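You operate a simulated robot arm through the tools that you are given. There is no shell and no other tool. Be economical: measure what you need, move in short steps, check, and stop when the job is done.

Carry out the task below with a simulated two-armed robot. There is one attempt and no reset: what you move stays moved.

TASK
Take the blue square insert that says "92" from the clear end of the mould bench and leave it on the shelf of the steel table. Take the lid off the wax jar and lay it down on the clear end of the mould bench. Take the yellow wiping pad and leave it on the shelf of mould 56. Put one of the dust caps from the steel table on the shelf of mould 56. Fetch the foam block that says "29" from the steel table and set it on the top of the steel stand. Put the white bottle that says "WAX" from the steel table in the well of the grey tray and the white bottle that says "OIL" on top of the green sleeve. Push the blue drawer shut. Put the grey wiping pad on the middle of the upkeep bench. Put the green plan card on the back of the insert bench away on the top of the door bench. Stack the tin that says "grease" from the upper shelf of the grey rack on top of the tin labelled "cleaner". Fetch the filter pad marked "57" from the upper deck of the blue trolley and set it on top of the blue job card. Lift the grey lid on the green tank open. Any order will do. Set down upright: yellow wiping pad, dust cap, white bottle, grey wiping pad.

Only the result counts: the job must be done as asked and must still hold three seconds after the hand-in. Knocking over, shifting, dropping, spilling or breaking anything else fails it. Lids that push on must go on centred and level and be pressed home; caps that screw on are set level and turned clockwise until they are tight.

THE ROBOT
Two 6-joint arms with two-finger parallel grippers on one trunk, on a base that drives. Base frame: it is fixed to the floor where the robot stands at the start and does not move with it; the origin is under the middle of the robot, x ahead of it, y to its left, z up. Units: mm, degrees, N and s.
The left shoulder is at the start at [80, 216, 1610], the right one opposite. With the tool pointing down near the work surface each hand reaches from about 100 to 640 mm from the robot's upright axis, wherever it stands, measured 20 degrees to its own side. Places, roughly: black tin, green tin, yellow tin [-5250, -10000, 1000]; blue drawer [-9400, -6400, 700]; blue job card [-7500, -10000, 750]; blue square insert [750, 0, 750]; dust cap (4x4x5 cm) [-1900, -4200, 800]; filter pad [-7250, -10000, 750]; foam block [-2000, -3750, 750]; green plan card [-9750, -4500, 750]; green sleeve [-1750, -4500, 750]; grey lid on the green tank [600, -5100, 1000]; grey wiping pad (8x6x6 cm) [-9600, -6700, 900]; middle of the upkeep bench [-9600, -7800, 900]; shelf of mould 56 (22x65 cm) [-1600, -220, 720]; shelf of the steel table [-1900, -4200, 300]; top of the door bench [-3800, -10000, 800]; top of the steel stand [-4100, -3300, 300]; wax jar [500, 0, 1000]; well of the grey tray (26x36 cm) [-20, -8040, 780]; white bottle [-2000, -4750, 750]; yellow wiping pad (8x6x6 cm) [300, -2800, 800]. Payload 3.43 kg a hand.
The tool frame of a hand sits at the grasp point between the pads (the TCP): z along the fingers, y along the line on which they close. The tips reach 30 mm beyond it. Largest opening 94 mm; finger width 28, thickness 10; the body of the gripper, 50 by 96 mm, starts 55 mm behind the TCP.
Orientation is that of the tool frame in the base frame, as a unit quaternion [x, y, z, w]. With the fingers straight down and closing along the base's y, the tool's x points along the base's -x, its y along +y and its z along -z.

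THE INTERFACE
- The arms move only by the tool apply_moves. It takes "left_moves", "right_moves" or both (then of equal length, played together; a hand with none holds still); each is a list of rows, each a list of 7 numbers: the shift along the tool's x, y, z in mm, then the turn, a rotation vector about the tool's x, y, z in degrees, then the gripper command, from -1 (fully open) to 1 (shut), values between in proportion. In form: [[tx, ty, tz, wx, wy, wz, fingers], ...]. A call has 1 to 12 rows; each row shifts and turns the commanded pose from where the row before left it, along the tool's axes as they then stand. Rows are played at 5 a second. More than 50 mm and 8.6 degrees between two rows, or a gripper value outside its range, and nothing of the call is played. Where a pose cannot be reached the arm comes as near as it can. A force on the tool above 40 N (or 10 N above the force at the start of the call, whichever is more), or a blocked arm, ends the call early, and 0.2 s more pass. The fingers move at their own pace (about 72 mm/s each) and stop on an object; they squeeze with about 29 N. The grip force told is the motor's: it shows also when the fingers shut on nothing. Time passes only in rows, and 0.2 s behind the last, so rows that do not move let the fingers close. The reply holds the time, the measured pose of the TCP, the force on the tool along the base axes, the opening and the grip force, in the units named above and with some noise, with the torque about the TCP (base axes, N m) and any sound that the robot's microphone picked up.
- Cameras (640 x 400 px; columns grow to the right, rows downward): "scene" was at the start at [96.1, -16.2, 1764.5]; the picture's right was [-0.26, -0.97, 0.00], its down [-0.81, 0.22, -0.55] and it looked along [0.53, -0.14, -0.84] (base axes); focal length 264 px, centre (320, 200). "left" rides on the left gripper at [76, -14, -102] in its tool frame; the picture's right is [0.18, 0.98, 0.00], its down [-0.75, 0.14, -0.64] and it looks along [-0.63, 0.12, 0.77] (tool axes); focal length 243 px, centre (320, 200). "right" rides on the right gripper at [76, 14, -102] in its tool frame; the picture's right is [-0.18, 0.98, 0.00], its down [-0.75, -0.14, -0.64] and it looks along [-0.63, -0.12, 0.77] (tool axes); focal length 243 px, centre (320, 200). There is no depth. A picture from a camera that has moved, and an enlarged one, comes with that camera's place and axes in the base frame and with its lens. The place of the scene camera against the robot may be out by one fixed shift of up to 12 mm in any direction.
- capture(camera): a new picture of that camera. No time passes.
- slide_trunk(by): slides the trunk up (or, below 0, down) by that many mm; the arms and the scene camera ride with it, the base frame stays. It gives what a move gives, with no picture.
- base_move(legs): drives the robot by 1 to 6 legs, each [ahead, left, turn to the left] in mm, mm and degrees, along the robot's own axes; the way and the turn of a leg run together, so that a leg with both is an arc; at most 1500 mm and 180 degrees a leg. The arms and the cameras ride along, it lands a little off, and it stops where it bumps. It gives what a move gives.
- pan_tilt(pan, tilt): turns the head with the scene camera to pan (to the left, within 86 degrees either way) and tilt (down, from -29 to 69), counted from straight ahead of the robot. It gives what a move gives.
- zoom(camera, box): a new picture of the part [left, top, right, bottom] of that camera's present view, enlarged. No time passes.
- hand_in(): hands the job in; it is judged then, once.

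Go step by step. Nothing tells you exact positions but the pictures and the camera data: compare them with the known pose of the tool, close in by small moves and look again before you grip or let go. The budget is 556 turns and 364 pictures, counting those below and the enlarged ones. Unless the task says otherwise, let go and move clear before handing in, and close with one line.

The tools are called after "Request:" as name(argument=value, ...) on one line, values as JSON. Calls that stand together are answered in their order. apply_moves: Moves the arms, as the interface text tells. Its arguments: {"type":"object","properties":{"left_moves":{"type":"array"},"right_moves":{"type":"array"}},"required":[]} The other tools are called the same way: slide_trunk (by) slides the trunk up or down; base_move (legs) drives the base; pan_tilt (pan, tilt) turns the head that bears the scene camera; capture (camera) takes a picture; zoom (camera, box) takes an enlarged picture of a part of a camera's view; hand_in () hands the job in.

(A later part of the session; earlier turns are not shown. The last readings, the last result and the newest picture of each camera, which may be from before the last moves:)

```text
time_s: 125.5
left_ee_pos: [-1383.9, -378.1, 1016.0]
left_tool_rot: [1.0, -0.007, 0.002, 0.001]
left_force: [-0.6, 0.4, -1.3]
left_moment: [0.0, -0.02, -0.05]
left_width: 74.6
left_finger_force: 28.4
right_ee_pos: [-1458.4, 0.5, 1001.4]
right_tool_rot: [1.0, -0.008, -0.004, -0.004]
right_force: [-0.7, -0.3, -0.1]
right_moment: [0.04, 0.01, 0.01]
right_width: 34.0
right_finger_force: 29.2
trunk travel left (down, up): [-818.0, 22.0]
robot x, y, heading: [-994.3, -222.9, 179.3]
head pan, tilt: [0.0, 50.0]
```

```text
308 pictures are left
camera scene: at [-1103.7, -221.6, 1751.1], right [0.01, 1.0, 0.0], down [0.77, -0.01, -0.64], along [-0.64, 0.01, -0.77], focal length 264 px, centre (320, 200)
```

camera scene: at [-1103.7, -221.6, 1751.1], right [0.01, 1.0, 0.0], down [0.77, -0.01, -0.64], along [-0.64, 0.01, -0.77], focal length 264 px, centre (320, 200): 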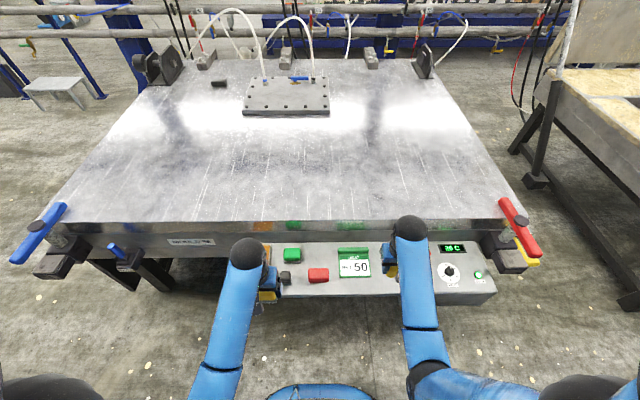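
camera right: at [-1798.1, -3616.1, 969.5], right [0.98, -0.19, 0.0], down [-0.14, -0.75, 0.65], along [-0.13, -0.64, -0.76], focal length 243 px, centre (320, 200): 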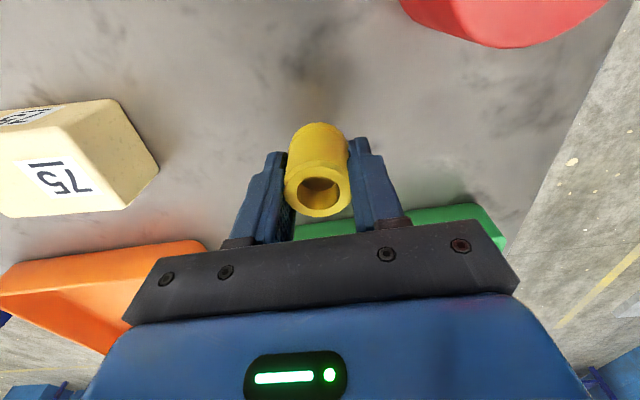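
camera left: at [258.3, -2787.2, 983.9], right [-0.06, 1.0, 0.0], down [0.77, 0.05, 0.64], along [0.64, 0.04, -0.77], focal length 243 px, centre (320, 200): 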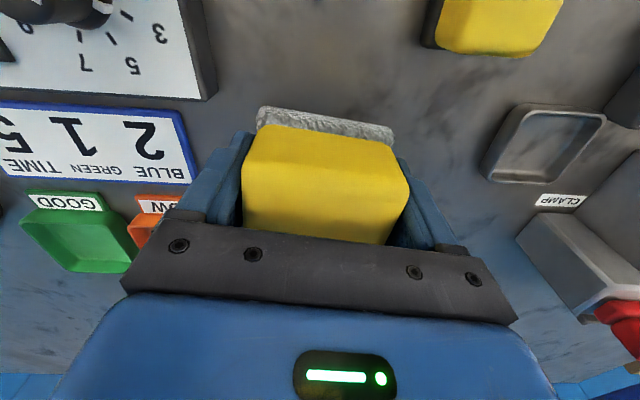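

Request:
zoom(camera="scene", box=[150, 215, 310, 315])

Request:
zoom(camera="scene", box=[240, 215, 500, 320])

Request:
capture(camera="left")

```text
4.00 times, centred on (230, 265) of scene
camera zoom: at [-1103.7, -221.6, 1751.1], right [0.01, 1.0, 0.0], down [0.77, -0.01, -0.64], along [-0.64, 0.01, -0.77], focal length 1057 px, centre (680, -60)
```

zoom: 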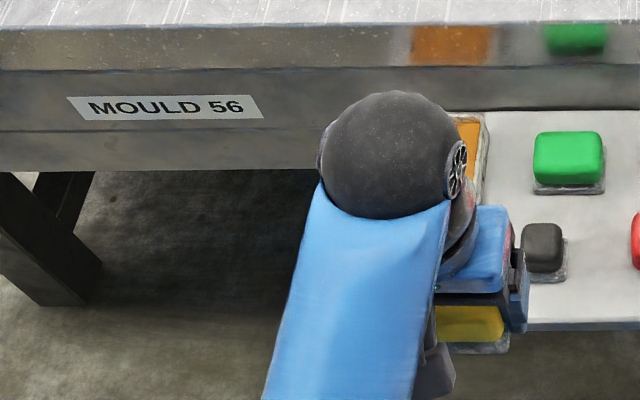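

```text
2.46 times, centred on (370, 268) of scene
camera zoom: at [-1103.7, -221.6, 1751.1], right [0.01, 1.0, 0.0], down [0.77, -0.01, -0.64], along [-0.64, 0.01, -0.77], focal length 650 px, centre (197, 34)
```

zoom: 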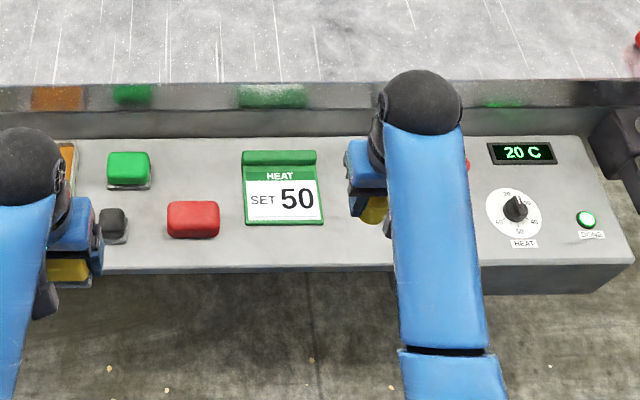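

```text
305 pictures are left
camera left: at [-1307.9, -364.4, 1117.5], right [0.17, -0.99, 0.0], down [-0.76, -0.13, 0.64], along [-0.63, -0.11, -0.77], focal length 243 px, centre (320, 200)
```

left: 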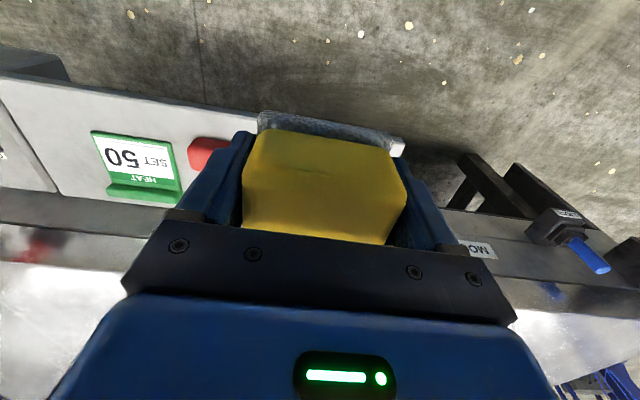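

Mould 56 confirmed. The free stretch of shelf lies between the "HEAT 50" card (y≈0) and the control box (y≈260). Checking with the right camera.

Request:
capture(camera="right")

```text
304 pictures are left
camera right: at [-1382.7, -13.9, 1103.1], right [-0.2, -0.98, 0.0], down [-0.75, 0.15, 0.65], along [-0.64, 0.13, -0.76], focal length 243 px, centre (320, 200)
```

right: 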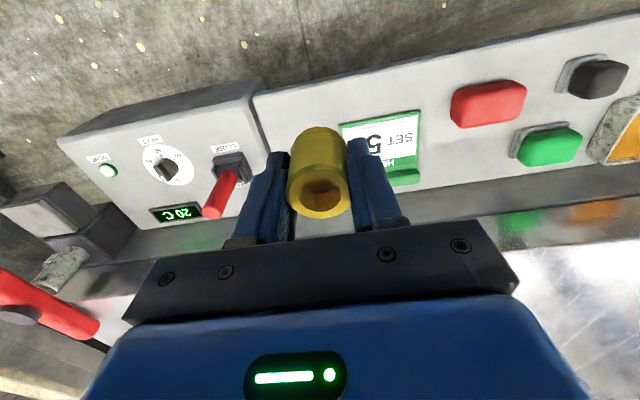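

Free gap is y≈-12…100 beside the card. I'll place the cap first at about (-1520,45): move over, then lower the trunk.

Request:
apply_moves(right_moves=[[-31, -22, 0, 0, 0, 0, 1], [-31, -22, 0, 0, 0, 0, 1], [0, 0, 0, 0, 0, 0, 1]])

Request:
slide_trunk(by=-150)

Request:
capture(camera="right")

Request:
capture(camera="scene")

```text
time_s: 126.3
left_ee_pos: [-1383.5, -377.8, 1016.5]
left_tool_rot: [1.0, -0.007, 0.001, 0.001]
left_force: [0.4, -0.2, -1.4]
left_moment: [0.0, 0.01, 0.04]
left_width: 74.7
left_finger_force: 28.7
right_ee_pos: [-1520.1, 48.2, 1002.9]
right_tool_rot: [1.0, -0.007, -0.004, -0.003]
right_force: [-0.3, 0.3, -1.1]
right_moment: [-0.04, 0.02, 0.0]
right_width: 33.7
right_finger_force: 28.6
trunk travel left (down, up): [-818.0, 22.0]
robot x, y, heading: [-995.2, -228.0, 179.5]
head pan, tilt: [0.0, 50.0]
```

```text
time_s: 128.1
left_ee_pos: [-1383.3, -377.9, 866.4]
left_tool_rot: [1.0, -0.007, 0.002, 0.001]
left_force: [-0.1, 0.9, -0.9]
left_moment: [-0.01, -0.07, -0.01]
left_width: 74.8
left_finger_force: 28.9
right_ee_pos: [-1519.7, 48.5, 852.4]
right_tool_rot: [1.0, -0.008, -0.005, -0.004]
right_force: [-0.1, 0.6, -0.6]
right_moment: [-0.02, 0.03, 0.0]
right_width: 33.8
right_finger_force: 29.1
trunk travel left (down, up): [-668.0, 172.0]
robot x, y, heading: [-995.8, -224.8, 179.4]
head pan, tilt: [0.0, 50.0]
```

```text
303 pictures are left
camera right: at [-1445.0, 32.9, 953.2], right [-0.2, -0.98, 0.0], down [-0.75, 0.15, 0.65], along [-0.64, 0.13, -0.76], focal length 243 px, centre (320, 200)
```

right: 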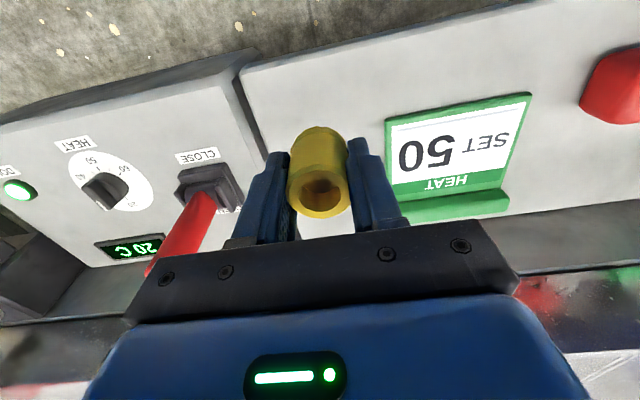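

```text
302 pictures are left
camera scene: at [-1103.6, -221.4, 1601.1], right [0.01, 1.0, 0.0], down [0.77, -0.01, -0.64], along [-0.64, 0.01, -0.77], focal length 264 px, centre (320, 200)
```

scene: 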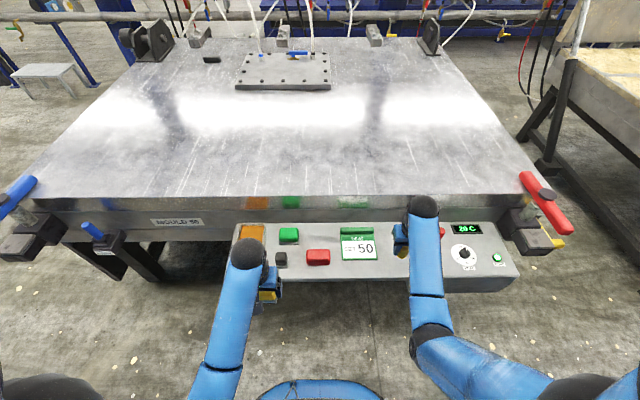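

Well centred in the gap. Lowering the cap.

Request:
apply_moves(right_moves=[[0, 0, 40, 0, 0, 0, 1], [0, 0, 35, 0, 0, 0, 1], [0, 0, 8, 0, 0, 0, 1], [0, 0, 3, 0, 0, 0, 1], [0, 0, 3, 0, 0, 0, 1], [0, 0, 3, 0, 0, 0, 1], [0, 0, 3, 0, 0, 0, 1], [0, 0, 3, 0, 0, 0, 1], [0, 0, 3, 0, 0, 0, 1]])

Request:
capture(camera="right")

```text
time_s: 130.1
left_ee_pos: [-1383.8, -377.7, 867.7]
left_tool_rot: [1.0, -0.007, 0.001, 0.0]
left_force: [0.1, 0.6, -1.7]
left_moment: [-0.02, -0.05, 0.0]
left_width: 74.9
left_finger_force: 28.9
right_ee_pos: [-1522.1, 47.9, 754.1]
right_tool_rot: [1.0, -0.008, -0.008, -0.003]
right_force: [1.5, 2.8, 22.9]
right_moment: [-0.01, 0.05, 0.0]
right_width: 34.5
right_finger_force: 29.2
trunk travel left (down, up): [-668.0, 172.0]
robot x, y, heading: [-998.2, -225.2, 179.2]
head pan, tilt: [0.0, 50.0]
```

```text
301 pictures are left
camera right: at [-1445.5, 33.4, 854.5], right [-0.2, -0.98, -0.01], down [-0.74, 0.15, 0.65], along [-0.64, 0.13, -0.76], focal length 243 px, centre (320, 200)
```

right: 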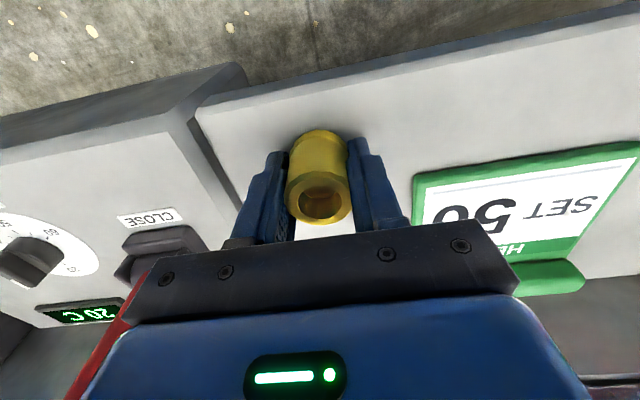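

Cap is resting on the shelf. Relieving, opening partway, rising straight up.

Request:
apply_moves(right_moves=[[0, 0, -3, 0, 0, 0, 1], [0, 0, 0, 0, 0, 0, -0.2], [0, 0, 0, 0, 0, 0, -0.3], [0, 0, -20, 0, 0, 0, -0.3], [0, 0, -45, 0, 0, 0, -0.3], [0, 0, -45, 0, 0, 0, -0.3], [0, 0, 0, 0, 0, 0, -0.3]])

Request:
capture(camera="right")

```text
time_s: 131.7
left_ee_pos: [-1384.1, -377.5, 867.4]
left_tool_rot: [1.0, -0.006, 0.002, 0.001]
left_force: [0.9, 0.3, -2.2]
left_moment: [0.03, -0.01, 0.02]
left_width: 75.0
left_finger_force: 29.5
right_ee_pos: [-1521.3, 49.2, 863.9]
right_tool_rot: [1.0, -0.007, -0.005, -0.004]
right_force: [-0.3, -0.2, -0.8]
right_moment: [0.01, -0.01, -0.02]
right_width: 61.2
right_finger_force: 0.0
trunk travel left (down, up): [-668.0, 172.0]
robot x, y, heading: [-991.5, -225.8, 179.5]
head pan, tilt: [0.0, 50.0]
```

```text
300 pictures are left
camera right: at [-1445.2, 32.6, 965.8], right [-0.2, -0.98, 0.0], down [-0.75, 0.15, 0.65], along [-0.64, 0.13, -0.76], focal length 243 px, centre (320, 200)
```

right: 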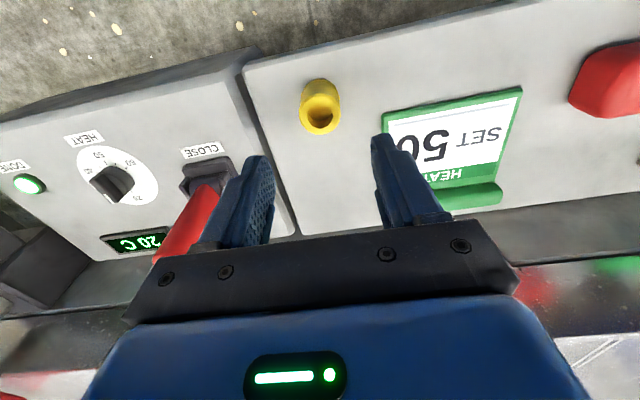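

Cap stands well. Now raise, retract the right hand, and rotate the left tool by 90° so the pad can be set with fingers along x.

Request:
slide_trunk(by=150)

Request:
apply_moves(left_moves=[[0, 0, 0, 0, 0, 8.5, 1], [0, 0, 0, 0, 0, 8.5, 1], [0, 0, 0, 0, 0, 8.5, 1], [0, 0, 0, 0, 0, 8.5, 1], [0, 0, 0, 0, 0, 8.5, 1], [0, 0, 0, 0, 0, 8.5, 1], [0, 0, 0, 0, 0, 8.5, 1], [0, 0, 0, 0, 0, 8.5, 1], [0, 0, 0, 0, 0, 8.5, 1], [0, 0, 0, 0, 0, 8.5, 1], [0, 0, 0, 0, 0, 4.5, 1]], right_moves=[[45, 0, 0, 0, 0, 0, -0.3], [45, 0, 0, 0, 0, 0, -0.3], [45, 0, 0, 0, 0, 0, -0.3], [0, 0, 0, 0, 0, 0, -0.3], [0, 0, 0, 0, 0, 0, -1], [0, 0, 0, 0, 0, 0, -1], [0, 0, 0, 0, 0, 0, -1], [0, 0, 0, 0, 0, 0, -1], [0, 0, 0, 0, 0, 0, -1], [0, 0, 0, 0, 0, 0, -1], [0, 0, 0, 0, 0, 0, -1]])

```text
time_s: 133.4
left_ee_pos: [-1384.8, -377.9, 1015.2]
left_tool_rot: [1.0, -0.007, 0.003, 0.001]
left_force: [0.4, -0.4, -0.3]
left_moment: [0.0, -0.01, 0.0]
left_width: 74.6
left_finger_force: 28.9
right_ee_pos: [-1520.6, 47.9, 1014.6]
right_tool_rot: [1.0, -0.007, -0.004, -0.004]
right_force: [0.1, 0.7, -0.4]
right_moment: [0.02, 0.03, 0.0]
right_width: 61.1
right_finger_force: 0.0
trunk travel left (down, up): [-818.0, 22.0]
robot x, y, heading: [-993.9, -222.6, 179.1]
head pan, tilt: [0.0, 50.0]
```

```text
time_s: 135.8
left_ee_pos: [-1384.7, -377.1, 1016.5]
left_tool_rot: [-0.705, 0.709, -0.002, 0.002]
left_force: [0.4, 0.1, -1.5]
left_moment: [-0.01, -0.01, -0.02]
left_width: 74.8
left_finger_force: 28.8
right_ee_pos: [-1387.3, 45.5, 1013.6]
right_tool_rot: [1.0, -0.008, -0.004, -0.004]
right_force: [-0.4, -0.2, 0.2]
right_moment: [0.05, -0.01, -0.03]
right_width: 94.5
right_finger_force: 0.0
trunk travel left (down, up): [-818.0, 22.0]
robot x, y, heading: [-996.0, -225.2, 179.6]
head pan, tilt: [0.0, 50.0]
```

Rotated. Driving so the left hand is over the free part of the shelf.

Request:
base_move(legs=[[0, -410, 0], [100, 0, 0]])

Request:
capture(camera="left")

Request:
capture(camera="scene")

```text
time_s: 139.1
left_ee_pos: [-1468.5, 36.7, 1019.4]
left_tool_rot: [-0.707, 0.708, 0.001, 0.0]
left_force: [1.4, -0.1, -1.3]
left_moment: [-0.02, 0.04, -0.02]
left_width: 74.8
left_finger_force: 29.1
right_ee_pos: [-1473.3, 460.2, 1018.3]
right_tool_rot: [1.0, -0.006, -0.008, -0.004]
right_force: [0.2, 0.6, 0.2]
right_moment: [0.0, 0.05, -0.01]
right_width: 93.9
right_finger_force: 0.1
trunk travel left (down, up): [-818.0, 22.0]
robot x, y, heading: [-1085.6, 190.9, 179.4]
head pan, tilt: [0.0, 50.0]
```

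```text
299 pictures are left
camera left: at [-1452.7, -39.6, 1119.6], right [-0.98, -0.18, 0.0], down [-0.14, 0.75, 0.64], along [-0.12, 0.63, -0.77], focal length 243 px, centre (320, 200)
```

left: 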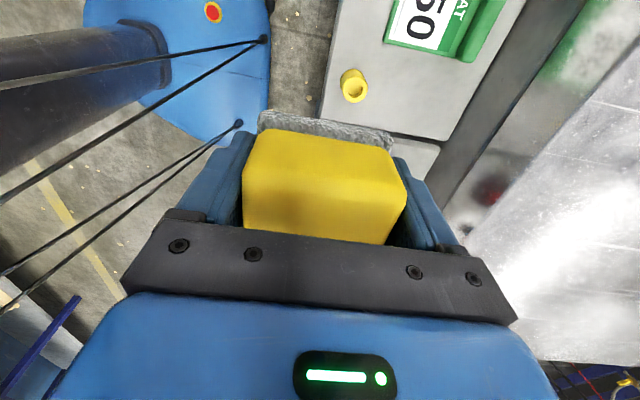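

```text
298 pictures are left
camera scene: at [-1183.4, 193.6, 1751.9], right [0.01, 1.0, 0.0], down [0.76, -0.01, -0.65], along [-0.65, 0.01, -0.76], focal length 264 px, centre (320, 200)
```

scene: 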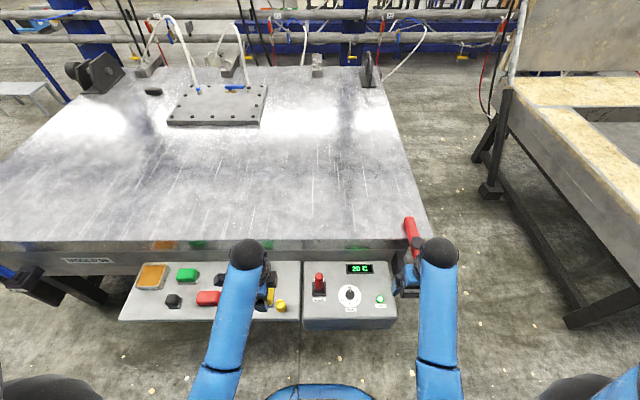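

Cap seen at (-1514,43). Moving the pad over (-1622,43), then lowering the trunk.

Request:
apply_moves(left_moves=[[-2, 40, 0, 0, 0, 0, 1], [-2, 40, 0, 0, 0, 0, 1], [-2, 40, 0, 0, 0, 0, 1], [0, 33, 0, 0, 0, 0, 1], [0, 0, 0, 0, 0, 0, 1]], right_moves=[[10, 20, 0, 0, 0, 0, -1], [10, 20, 0, 0, 0, 0, -1], [0, 20, 0, 0, 0, 0, -1], [0, 0, 0, 0, 0, 0, -1], [0, 0, 0, 0, 0, 0, -1]])

Request:
slide_trunk(by=-140)

Request:
capture(camera="left")

Request:
capture(camera="scene")

```text
time_s: 140.3
left_ee_pos: [-1625.4, 42.4, 1015.4]
left_tool_rot: [0.707, -0.707, 0.002, -0.001]
left_force: [-0.3, -0.2, -1.5]
left_moment: [0.04, 0.01, 0.03]
left_width: 74.8
left_finger_force: 28.9
right_ee_pos: [-1458.0, 398.5, 1014.0]
right_tool_rot: [1.0, -0.006, -0.004, -0.004]
right_force: [-0.3, -0.5, 0.4]
right_moment: [0.0, 0.03, 0.0]
right_width: 93.9
right_finger_force: 0.0
trunk travel left (down, up): [-818.0, 22.0]
robot x, y, heading: [-1084.4, 189.9, 179.6]
head pan, tilt: [0.0, 50.0]
```

```text
time_s: 142.0
left_ee_pos: [-1626.5, 42.7, 875.4]
left_tool_rot: [-0.707, 0.707, -0.002, 0.001]
left_force: [-0.6, 0.8, -1.2]
left_moment: [0.0, -0.04, -0.03]
left_width: 74.8
left_finger_force: 28.8
right_ee_pos: [-1460.1, 399.5, 875.0]
right_tool_rot: [1.0, -0.005, -0.003, -0.004]
right_force: [0.9, 0.1, 0.4]
right_moment: [0.01, -0.02, 0.0]
right_width: 94.0
right_finger_force: 0.0
trunk travel left (down, up): [-678.0, 162.0]
robot x, y, heading: [-1086.3, 197.5, 179.7]
head pan, tilt: [0.0, 50.0]
```

```text
297 pictures are left
camera left: at [-1612.7, -32.8, 975.8], right [-0.98, -0.18, -0.01], down [-0.15, 0.75, 0.64], along [-0.11, 0.63, -0.77], focal length 243 px, centre (320, 200)
```

left: 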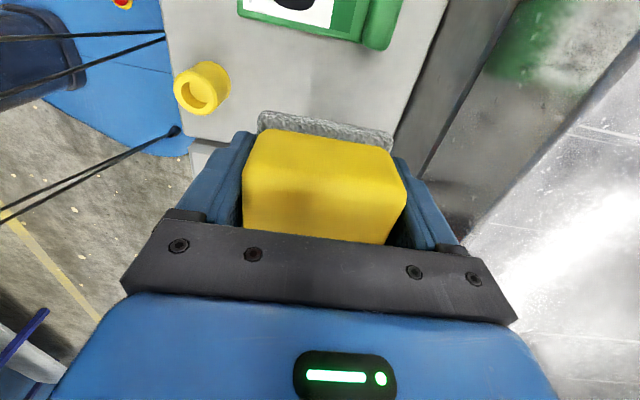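

```text
296 pictures are left
camera scene: at [-1195.1, 194.6, 1611.1], right [0.01, 1.0, 0.0], down [0.77, -0.01, -0.64], along [-0.64, 0.0, -0.77], focal length 264 px, centre (320, 200)
```

scene: 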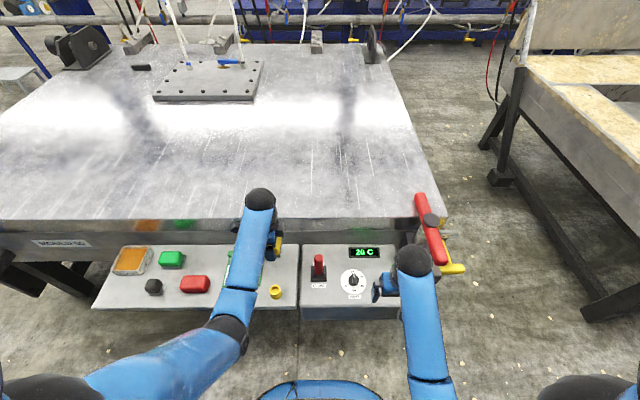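

Good clearances. Lowering the pad to contact.

Request:
apply_moves(left_moves=[[0, 0, 40, 0, 0, 0, 1], [0, 0, 40, 0, 0, 0, 1], [0, 0, 30, 0, 0, 0, 1], [0, 0, 5, 0, 0, 0, 1], [0, 0, 3, 0, 0, 0, 1], [0, 0, 3, 0, 0, 0, 1], [0, 0, 3, 0, 0, 0, 1], [0, 0, 3, 0, 0, 0, 1], [0, 0, 3, 0, 0, 0, 1]])

Request:
capture(camera="left")

```text
time_s: 144.0
left_ee_pos: [-1624.6, 43.2, 749.8]
left_tool_rot: [0.708, -0.706, -0.002, 0.002]
left_force: [6.4, -4.9, 38.0]
left_moment: [0.24, -0.66, 0.0]
left_width: 75.2
left_finger_force: 28.7
right_ee_pos: [-1455.7, 397.6, 876.9]
right_tool_rot: [1.0, -0.006, -0.007, -0.002]
right_force: [0.0, 0.3, 0.4]
right_moment: [0.05, 0.03, -0.01]
right_width: 94.0
right_finger_force: 0.0
trunk travel left (down, up): [-678.0, 162.0]
robot x, y, heading: [-1085.5, 194.9, 179.7]
head pan, tilt: [0.0, 50.0]
```

```text
295 pictures are left
camera left: at [-1609.8, -32.5, 851.2], right [-0.98, -0.19, 0.0], down [-0.14, 0.75, 0.64], along [-0.12, 0.63, -0.77], focal length 243 px, centre (320, 200)
```

left: 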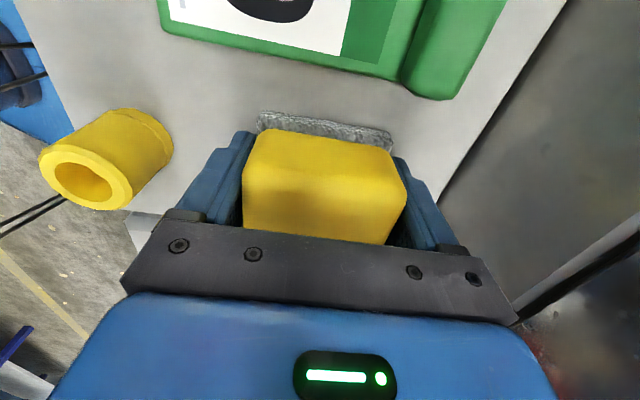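

Pad is on the shelf. Relieving, opening, and lifting off.

Request:
apply_moves(left_moves=[[0, 0, -3, 0, 0, 0, 1], [0, 0, 0, 0, 0, 0, -0.8], [0, 0, 0, 0, 0, 0, -0.8], [0, 0, -20, 0, 0, 0, -0.8], [0, 0, -45, 0, 0, 0, -0.8], [0, 0, -45, 0, 0, 0, -0.8], [0, 0, -30, 0, 0, 0, -0.8]])

Request:
capture(camera="left")

```text
time_s: 145.6
left_ee_pos: [-1626.8, 44.6, 887.9]
left_tool_rot: [0.707, -0.707, 0.003, -0.001]
left_force: [0.0, -0.1, 0.3]
left_moment: [-0.01, -0.01, 0.01]
left_width: 84.4
left_finger_force: 0.0
right_ee_pos: [-1459.8, 398.5, 872.7]
right_tool_rot: [1.0, -0.006, -0.004, -0.003]
right_force: [0.5, 0.4, -0.3]
right_moment: [-0.03, 0.04, 0.0]
right_width: 94.1
right_finger_force: 0.0
trunk travel left (down, up): [-678.0, 162.0]
robot x, y, heading: [-1086.1, 191.8, 179.2]
head pan, tilt: [0.0, 50.0]
```

```text
294 pictures are left
camera left: at [-1613.1, -31.7, 988.7], right [-0.98, -0.18, -0.01], down [-0.15, 0.75, 0.64], along [-0.11, 0.63, -0.77], focal length 243 px, centre (320, 200)
```

left: 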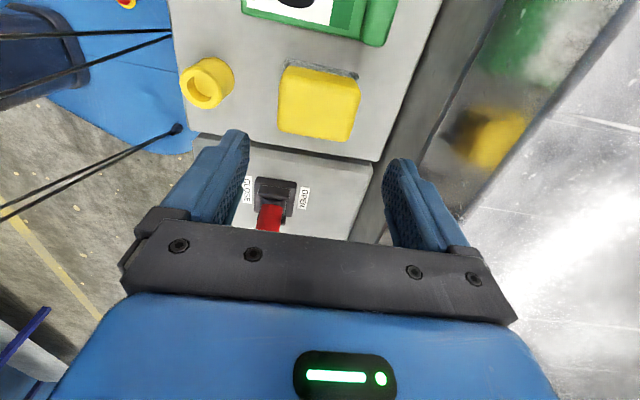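

Pad and cap are placed on mould 56's shelf. Now retract, and return to the wax jar; plan: right hand grips the jar body from the side, left hand unscrews the lid from above.

Request:
slide_trunk(by=140)

Request:
apply_moves(left_moves=[[0, -45, 0, 0, 0, 0, -1], [0, -45, 0, 0, 0, 0, -1], [0, -45, 0, 0, 0, 0, -1], [0, -45, 0, 0, 0, 0, -1]])

Request:
base_move(legs=[[-400, 0, 0], [0, 0, -142.5], [0, -854, 0], [200, 0, 0]])

Request:
capture(camera="scene")

```text
time_s: 147.3
left_ee_pos: [-1627.4, 44.4, 1027.4]
left_tool_rot: [0.707, -0.707, 0.002, -0.001]
left_force: [-0.5, 0.1, 0.5]
left_moment: [-0.01, 0.04, -0.01]
left_width: 84.6
left_finger_force: 0.0
right_ee_pos: [-1459.0, 398.4, 1014.2]
right_tool_rot: [1.0, -0.005, -0.004, -0.003]
right_force: [0.3, 0.3, -0.2]
right_moment: [0.0, 0.02, -0.01]
right_width: 94.0
right_finger_force: 0.1
trunk travel left (down, up): [-818.0, 22.0]
robot x, y, heading: [-1085.7, 190.3, 179.7]
head pan, tilt: [0.0, 50.0]
```

```text
time_s: 148.3
left_ee_pos: [-1446.7, 44.4, 1018.7]
left_tool_rot: [-0.707, 0.707, 0.0, 0.0]
left_force: [0.3, -0.2, 0.1]
left_moment: [-0.01, 0.02, -0.02]
left_width: 94.1
left_finger_force: 0.1
left hand out of reach, approached as far as the arm can: row 2, 3
right_ee_pos: [-1457.9, 398.6, 1014.8]
right_tool_rot: [1.0, -0.006, -0.004, -0.004]
right_force: [-0.4, 0.7, 0.2]
right_moment: [-0.03, 0.03, 0.05]
right_width: 94.0
right_finger_force: 0.0
trunk travel left (down, up): [-818.0, 22.0]
robot x, y, heading: [-1083.1, 194.6, 179.5]
head pan, tilt: [0.0, 50.0]
```

```text
time_s: 161.8
left_ee_pos: [113.7, -105.5, 1018.3]
left_tool_rot: [0.465, 0.885, -0.002, -0.003]
left_force: [0.4, -0.6, 0.6]
left_moment: [0.0, 0.05, 0.0]
left_width: 93.8
left_finger_force: 0.1
right_ee_pos: [324.8, -391.5, 1011.8]
right_tool_rot: [-0.293, 0.956, -0.001, 0.002]
right_force: [0.1, -0.2, -0.1]
right_moment: [-0.03, 0.08, -0.01]
right_width: 93.8
right_finger_force: 0.0
trunk travel left (down, up): [-818.0, 22.0]
robot x, y, heading: [-103.9, -432.5, 34.0]
head pan, tilt: [0.0, 50.0]
stopped in leg 4: the robot was blocked; the commanded pose is now the measured one
```

```text
293 pictures are left
camera scene: at [-10.4, -371.2, 1750.5], right [0.56, -0.83, 0.0], down [-0.64, -0.43, -0.64], along [0.53, 0.36, -0.77], focal length 264 px, centre (320, 200)
```

scene: 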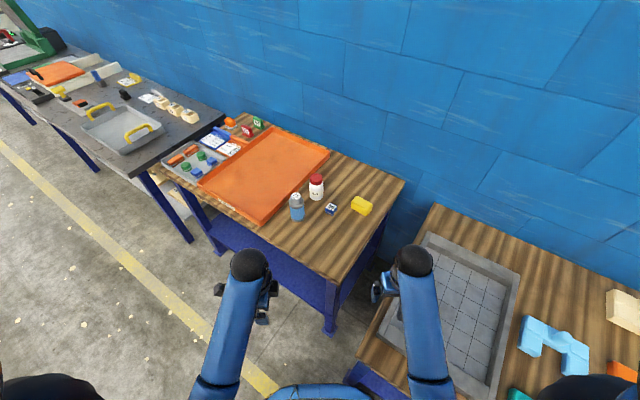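

Blocked by the tile bench's front corner (110,-374). Backing off and approaching further left, with heading 20°.

Request:
base_move(legs=[[-150, 0, 0], [0, 250, 0], [0, 0, -14], [0, 108, 0], [400, 0, 0]])

Request:
capture(camera="scene")

```text
time_s: 168.3
left_ee_pos: [248.0, 197.0, 1019.5]
left_tool_rot: [0.567, 0.824, 0.0, -0.001]
left_force: [-0.2, 0.7, 1.0]
left_moment: [0.01, -0.02, -0.01]
left_width: 94.0
left_finger_force: 0.0
right_ee_pos: [384.6, -129.9, 1015.3]
right_tool_rot: [-0.176, 0.984, -0.001, 0.006]
right_force: [0.1, -0.2, 0.3]
right_moment: [0.02, -0.03, -0.03]
right_width: 93.9
right_finger_force: 0.0
trunk travel left (down, up): [-818.0, 22.0]
robot x, y, heading: [-36.1, -66.2, 20.7]
head pan, tilt: [0.0, 50.0]
```

```text
292 pictures are left
camera scene: at [58.6, -31.5, 1751.4], right [0.35, -0.94, 0.0], down [-0.72, -0.27, -0.64], along [0.6, 0.23, -0.76], focal length 264 px, centre (320, 200)
```

scene: 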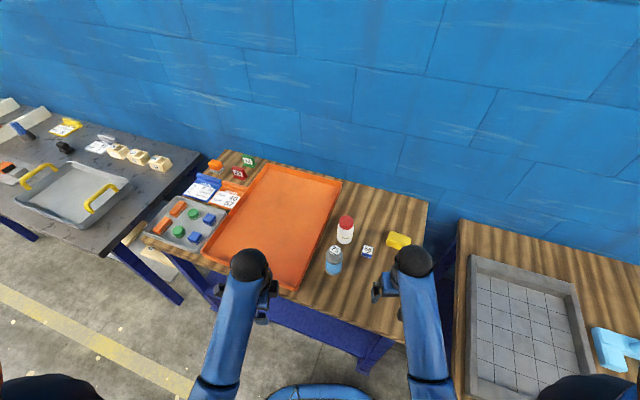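

Close enough. Nudging ahead 30 mm, then turning the right tool: yaw 25° left and pitch 60° up toward horizontal.

Request:
base_move(legs=[[30, 0, 0]])

Request:
apply_moves(right_moves=[[0, 0, -10, 0, 0, -8.4, -1], [0, 0, -10, 0, 0, -8.4, -1], [0, 0, -10, 0, 0, -8.2, -1], [0, 0, 0, 0, -8.5, 0, -1], [0, 0, 0, 0, -8.5, 0, -1], [0, 0, 0, 0, -8.5, 0, -1], [0, 0, 0, 0, -8.5, 0, -1], [0, 0, 0, 0, -8.5, 0, -1], [0, 0, 0, 0, -8.5, 0, -1], [0, 0, 0, 0, -8.5, 0, -1], [0, 0, 0, 0, 0, 0, -1]])

Request:
capture(camera="right")

Request:
capture(camera="scene")

```text
time_s: 169.1
left_ee_pos: [272.8, 206.7, 1020.6]
left_tool_rot: [0.567, 0.824, 0.001, 0.001]
left_force: [-0.5, 0.3, 0.0]
left_moment: [0.05, -0.04, 0.0]
left_width: 94.0
left_finger_force: 0.0
right_ee_pos: [409.8, -120.6, 1016.8]
right_tool_rot: [-0.176, 0.984, -0.003, 0.007]
right_force: [0.8, -0.4, 0.5]
right_moment: [0.01, -0.02, 0.0]
right_width: 93.9
right_finger_force: 0.1
trunk travel left (down, up): [-818.0, 22.0]
robot x, y, heading: [-9.8, -58.5, 20.6]
head pan, tilt: [0.0, 50.0]
```

```text
time_s: 171.7
left_ee_pos: [277.1, 208.2, 1021.4]
left_tool_rot: [0.567, 0.824, 0.001, -0.002]
left_force: [-0.4, -0.8, 0.0]
left_moment: [0.0, 0.01, -0.02]
left_width: 94.2
left_finger_force: 0.0
right_ee_pos: [419.6, -86.5, 1041.0]
right_tool_rot: [-0.389, 0.765, 0.208, 0.47]
right_force: [0.2, 0.4, -0.2]
right_moment: [0.03, 0.01, -0.02]
right_width: 93.9
right_finger_force: 0.1
right hand out of reach, approached as far as the arm can: row 2, 3
trunk travel left (down, up): [-818.0, 22.0]
robot x, y, heading: [-7.7, -58.3, 20.4]
head pan, tilt: [0.0, 50.0]
stopped in row 11 (right hand): the arm was blocked; the commanded pose is now the measured one
```

```text
291 pictures are left
camera right: at [330.2, -177.9, 1021.3], right [-0.73, 0.68, 0.11], down [-0.05, -0.22, 0.97], along [0.68, 0.7, 0.2], focal length 243 px, centre (320, 200)
```

right: 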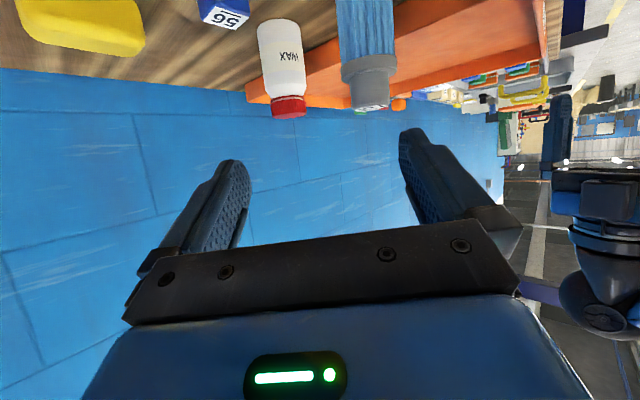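

```text
290 pictures are left
camera scene: at [89.3, -19.4, 1753.8], right [0.35, -0.94, 0.0], down [-0.72, -0.27, -0.64], along [0.6, 0.22, -0.77], focal length 264 px, centre (320, 200)
```

scene: 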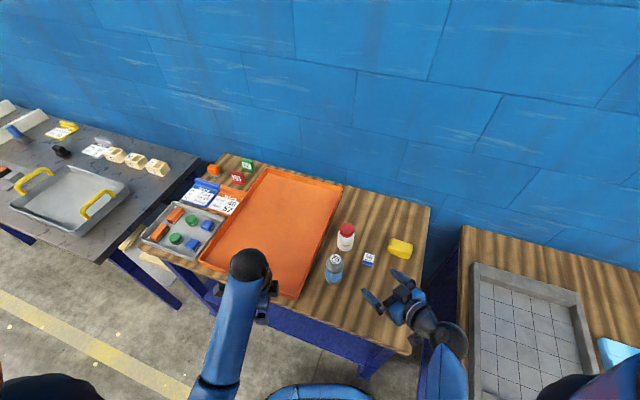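

Right tool now points ~51° azimuth, 28° below horizontal. Moving it to a pre-grasp point behind the jar.

Request:
apply_moves(right_moves=[[3.5, -13.7, 44.5, 0, 0, 0, -1], [3.5, -13.7, 44.5, 0, 0, 0, -1], [3.5, -13.7, 44.5, 0, 0, 0, -1], [3.5, -13.7, 44.5, 0, 0, 0, -1], [0, 0, 0, 0, 0, 0, -1]])

Request:
capture(camera="right")

Request:
zoom(camera="scene", box=[280, 200, 440, 320])

```text
time_s: 172.9
left_ee_pos: [278.1, 208.5, 1017.9]
left_tool_rot: [0.567, 0.823, 0.0, -0.002]
left_force: [0.4, -0.4, 0.7]
left_moment: [0.0, 0.0, -0.04]
left_width: 94.0
left_finger_force: 0.1
right_ee_pos: [556.5, -4.5, 941.3]
right_tool_rot: [-0.386, 0.767, 0.206, 0.469]
right_force: [-0.2, -0.6, 0.8]
right_moment: [-0.02, -0.01, 0.01]
right_width: 94.0
right_finger_force: 0.2
trunk travel left (down, up): [-818.0, 22.0]
robot x, y, heading: [-7.5, -62.6, 20.3]
head pan, tilt: [0.0, 50.0]
```

```text
289 pictures are left
camera right: at [467.4, -96.5, 923.2], right [-0.72, 0.68, 0.12], down [-0.05, -0.22, 0.97], along [0.69, 0.7, 0.2], focal length 243 px, centre (320, 200)
```

right: 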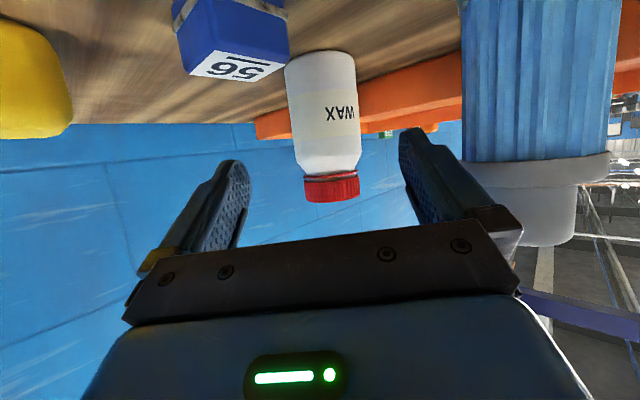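

```text
3.33 times, centred on (360, 260) of scene
camera zoom: at [90.3, -19.4, 1751.1], right [0.35, -0.94, 0.0], down [-0.72, -0.27, -0.64], along [0.6, 0.22, -0.77], focal length 880 px, centre (187, 0)
```

zoom: 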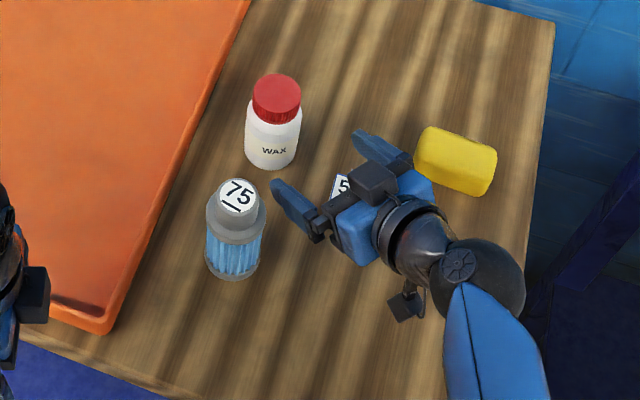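

Jar axis confirmed at (619,71). Advancing the right hand around the jar body with fingers opened to ~80 mm.

Request:
apply_moves(right_moves=[[0, 0, 0, 0, 0, 0, -0.7], [-2.8, -0.4, 35.6, 0, 0, 0, -0.7], [-2.8, -0.4, 35.6, 0, 0, 0, -0.7], [0, 0, 0, 0, 0, 0, -0.7]])

Request:
capture(camera="right")

Request:
zoom(camera="scene", box=[280, 200, 440, 320])

```text
time_s: 173.9
left_ee_pos: [277.5, 208.9, 1018.5]
left_tool_rot: [0.566, 0.824, -0.001, -0.001]
left_force: [0.3, 0.8, -0.1]
left_moment: [0.02, -0.03, 0.04]
left_width: 93.9
left_finger_force: 0.2
right_ee_pos: [598.4, 43.0, 912.6]
right_tool_rot: [-0.386, 0.767, 0.206, 0.469]
right_force: [-1.9, -0.5, 0.7]
right_moment: [-0.04, 0.04, 0.0]
right_width: 80.1
right_finger_force: 0.1
trunk travel left (down, up): [-818.0, 22.0]
robot x, y, heading: [-7.1, -59.0, 20.4]
head pan, tilt: [0.0, 50.0]
```

```text
287 pictures are left
camera right: at [508.7, -47.5, 893.4], right [-0.72, 0.68, 0.12], down [-0.05, -0.22, 0.97], along [0.69, 0.7, 0.2], focal length 243 px, centre (320, 200)
```

right: 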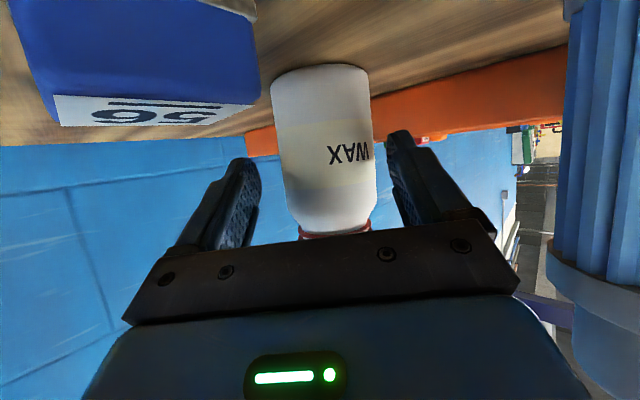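

```text
3.33 times, centred on (360, 260) of scene
camera zoom: at [89.3, -19.5, 1751.1], right [0.35, -0.94, 0.0], down [-0.72, -0.27, -0.64], along [0.6, 0.22, -0.77], focal length 880 px, centre (187, 0)
```

zoom: 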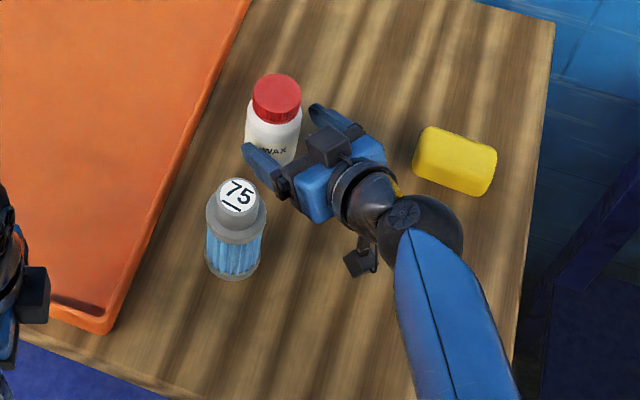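

Request:
apply_moves(right_moves=[[-2, 1, 17, 0, 0, 0, -0.7], [-2, 1, 15, 0, 0, 0, -0.7], [0, 0, 0, 0, 0, 0, -0.4], [0, 0, 0, 0, 0, 0, 0], [0, 0, 0, 0, 0, 0, 1], [0, 0, 0, 0, 0, 0, 1]])

Request:
capture(camera="right")

Request:
zoom(camera="scene", box=[280, 200, 440, 320])

```text
time_s: 175.3
left_ee_pos: [278.4, 208.3, 1017.3]
left_tool_rot: [0.567, 0.824, -0.001, -0.001]
left_force: [0.6, 0.1, 0.6]
left_moment: [-0.01, 0.02, -0.01]
left_width: 94.1
left_finger_force: 0.0
right_ee_pos: [616.1, 67.1, 901.4]
right_tool_rot: [-0.387, 0.767, 0.207, 0.468]
right_force: [0.1, 0.4, -0.2]
right_moment: [-0.01, -0.01, 0.04]
right_width: 63.9
right_finger_force: 28.9
trunk travel left (down, up): [-818.0, 22.0]
robot x, y, heading: [-6.8, -56.9, 20.5]
head pan, tilt: [0.0, 50.0]
```

```text
285 pictures are left
camera right: at [526.7, -23.5, 882.4], right [-0.72, 0.68, 0.12], down [-0.05, -0.22, 0.97], along [0.69, 0.7, 0.19], focal length 243 px, centre (320, 200)
```

right: 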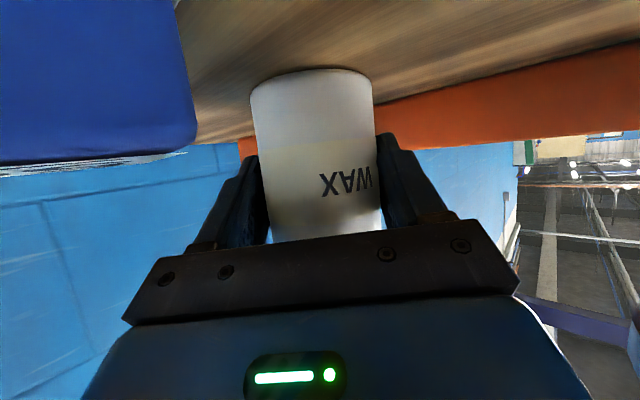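

```text
3.33 times, centred on (360, 260) of scene
camera zoom: at [90.6, -19.2, 1751.0], right [0.35, -0.94, 0.0], down [-0.72, -0.27, -0.64], along [0.6, 0.22, -0.77], focal length 880 px, centre (187, 0)
```

zoom: 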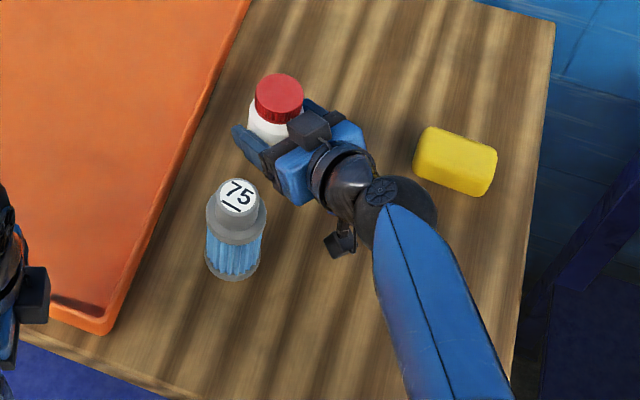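

Right hand holds the jar body. Now rotating the left tool so its fingers avoid the right gripper, then moving above the lid.

Request:
apply_moves(left_moves=[[0, 0, -5, 0, 0, -7.9, -1], [0, 0, -5, 0, 0, -7.9, -1], [0, 0, -5, 0, 0, -7.9, -1], [0, 0, -5, 0, 0, -7.9, -1], [0, 0, -5, 0, 0, -7.9, -1], [0, 0, -5, 0, 0, -7.9, -1], [0, 0, -5, 0, 0, -7.9, -1], [0, 0, -5, 0, 0, -7.9, -1], [0, 0, 0, 0, 0, -7.9, -1], [0, 0, 0, 0, 0, -7.9, -1]])

Request:
apply_moves(left_moves=[[-39, -24, 0, 0, 0, 0, -1], [-39, -24, 0, 0, 0, 0, -1], [-39, -24, -10, 0, 0, 0, -1], [-39, -24, -10, 0, 0, 0, -1], [-39, -24, 0, 0, 0, 0, -1], [-39, -24, 0, 0, 0, 0, -1], [-39, -24, 0, 0, 0, 0, -1], [-39, -24, 0, 0, 0, 0, -1], [0, 0, 0, 0, 0, 0, -1]])

Request:
capture(camera="left")

Request:
capture(camera="scene")

```text
time_s: 177.5
left_ee_pos: [275.6, 207.5, 1019.1]
left_tool_rot: [-0.089, 0.996, -0.001, 0.0]
left_force: [-0.5, 0.3, 0.0]
left_moment: [-0.02, 0.01, 0.03]
left_width: 94.1
left_finger_force: 0.1
left hand out of reach, approached as far as the arm can: row 1, 2, 3, 4, 5, 6, 7, 8
right_ee_pos: [616.8, 67.0, 902.6]
right_tool_rot: [-0.386, 0.768, 0.205, 0.468]
right_force: [0.1, 0.3, 0.3]
right_moment: [-0.02, 0.0, -0.02]
right_width: 63.8
right_finger_force: 29.2
trunk travel left (down, up): [-818.0, 22.0]
robot x, y, heading: [-4.5, -59.5, 20.3]
head pan, tilt: [0.0, 50.0]
```

```text
time_s: 179.5
left_ee_pos: [619.5, 72.1, 1040.2]
left_tool_rot: [-0.087, 0.996, 0.0, -0.001]
left_force: [-0.7, -0.3, -0.1]
left_moment: [0.02, 0.01, -0.01]
left_width: 94.0
left_finger_force: 0.1
right_ee_pos: [616.3, 67.7, 901.0]
right_tool_rot: [-0.387, 0.767, 0.207, 0.468]
right_force: [-0.8, 0.4, 0.5]
right_moment: [-0.01, 0.02, -0.01]
right_width: 63.7
right_finger_force: 29.2
trunk travel left (down, up): [-818.0, 22.0]
robot x, y, heading: [-8.3, -58.3, 20.5]
head pan, tilt: [0.0, 50.0]
```

```text
283 pictures are left
camera left: at [547.3, 45.1, 1141.0], right [-0.35, 0.94, 0.0], down [0.72, 0.27, 0.64], along [0.6, 0.23, -0.77], focal length 243 px, centre (320, 200)
```

left: 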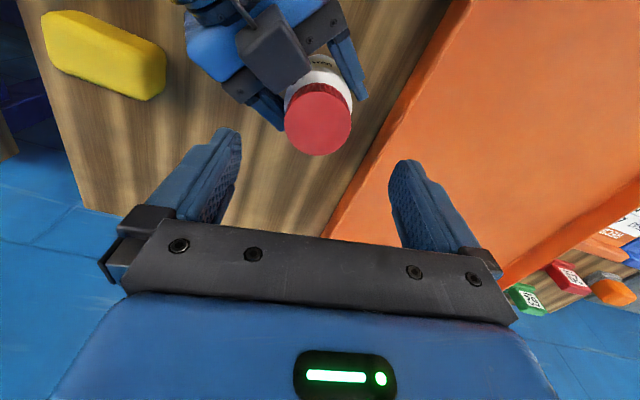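

```text
282 pictures are left
camera scene: at [90.1, -19.2, 1751.1], right [0.35, -0.94, 0.0], down [-0.72, -0.27, -0.64], along [0.6, 0.22, -0.77], focal length 264 px, centre (320, 200)
```

scene: 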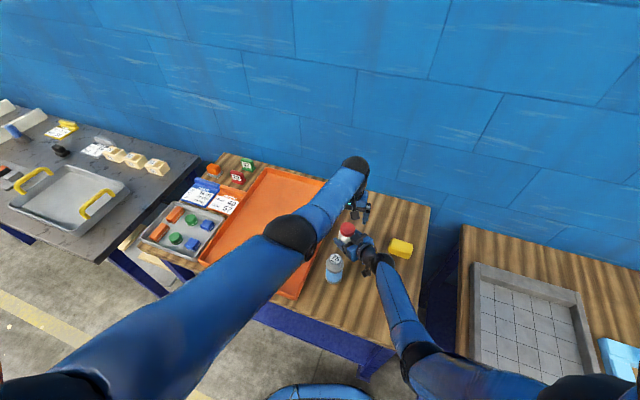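

Lid at (616,70). Rotating ~10° more for finger clearance and descending.

Request:
apply_moves(left_moves=[[4, -1, 0, 0, 0, -8, -1], [0, 0, 30, 0, 0, -5, -1], [0, 0, 25, 0, 0, 0, -1], [0, 0, 0, 0, 0, 0, -1]])

Request:
capture(camera="left")

Request:
zoom(camera="scene", box=[280, 150, 440, 270])

```text
time_s: 180.5
left_ee_pos: [603.2, 74.9, 990.7]
left_tool_rot: [-0.199, 0.98, 0.0, -0.002]
left_force: [0.1, 0.1, -0.7]
left_moment: [-0.02, -0.02, 0.0]
left_width: 94.0
left_finger_force: 0.0
left hand out of reach, approached as far as the arm can: row 2, 3
right_ee_pos: [616.4, 67.3, 902.2]
right_tool_rot: [-0.387, 0.767, 0.206, 0.469]
right_force: [-0.7, 0.0, 0.2]
right_moment: [0.01, 0.01, -0.01]
right_width: 63.8
right_finger_force: 29.3
trunk travel left (down, up): [-818.0, 22.0]
robot x, y, heading: [-8.8, -54.9, 20.5]
head pan, tilt: [0.0, 50.0]
```

```text
281 pictures are left
camera left: at [538.6, 31.6, 1090.3], right [-0.55, 0.83, 0.0], down [0.64, 0.42, 0.64], along [0.53, 0.36, -0.77], focal length 243 px, centre (320, 200)
```

left: 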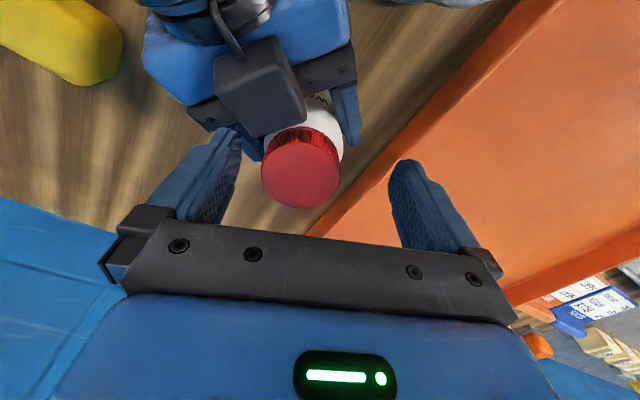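

```text
3.33 times, centred on (360, 210) of scene
camera zoom: at [90.7, -18.9, 1751.0], right [0.35, -0.94, 0.0], down [-0.72, -0.27, -0.64], along [0.6, 0.22, -0.77], focal length 880 px, centre (187, 167)
```

zoom: 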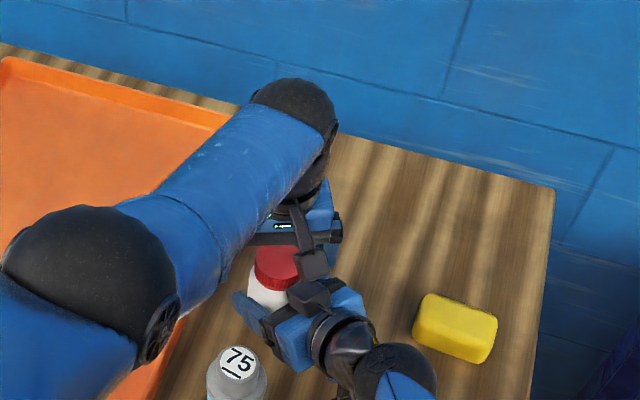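

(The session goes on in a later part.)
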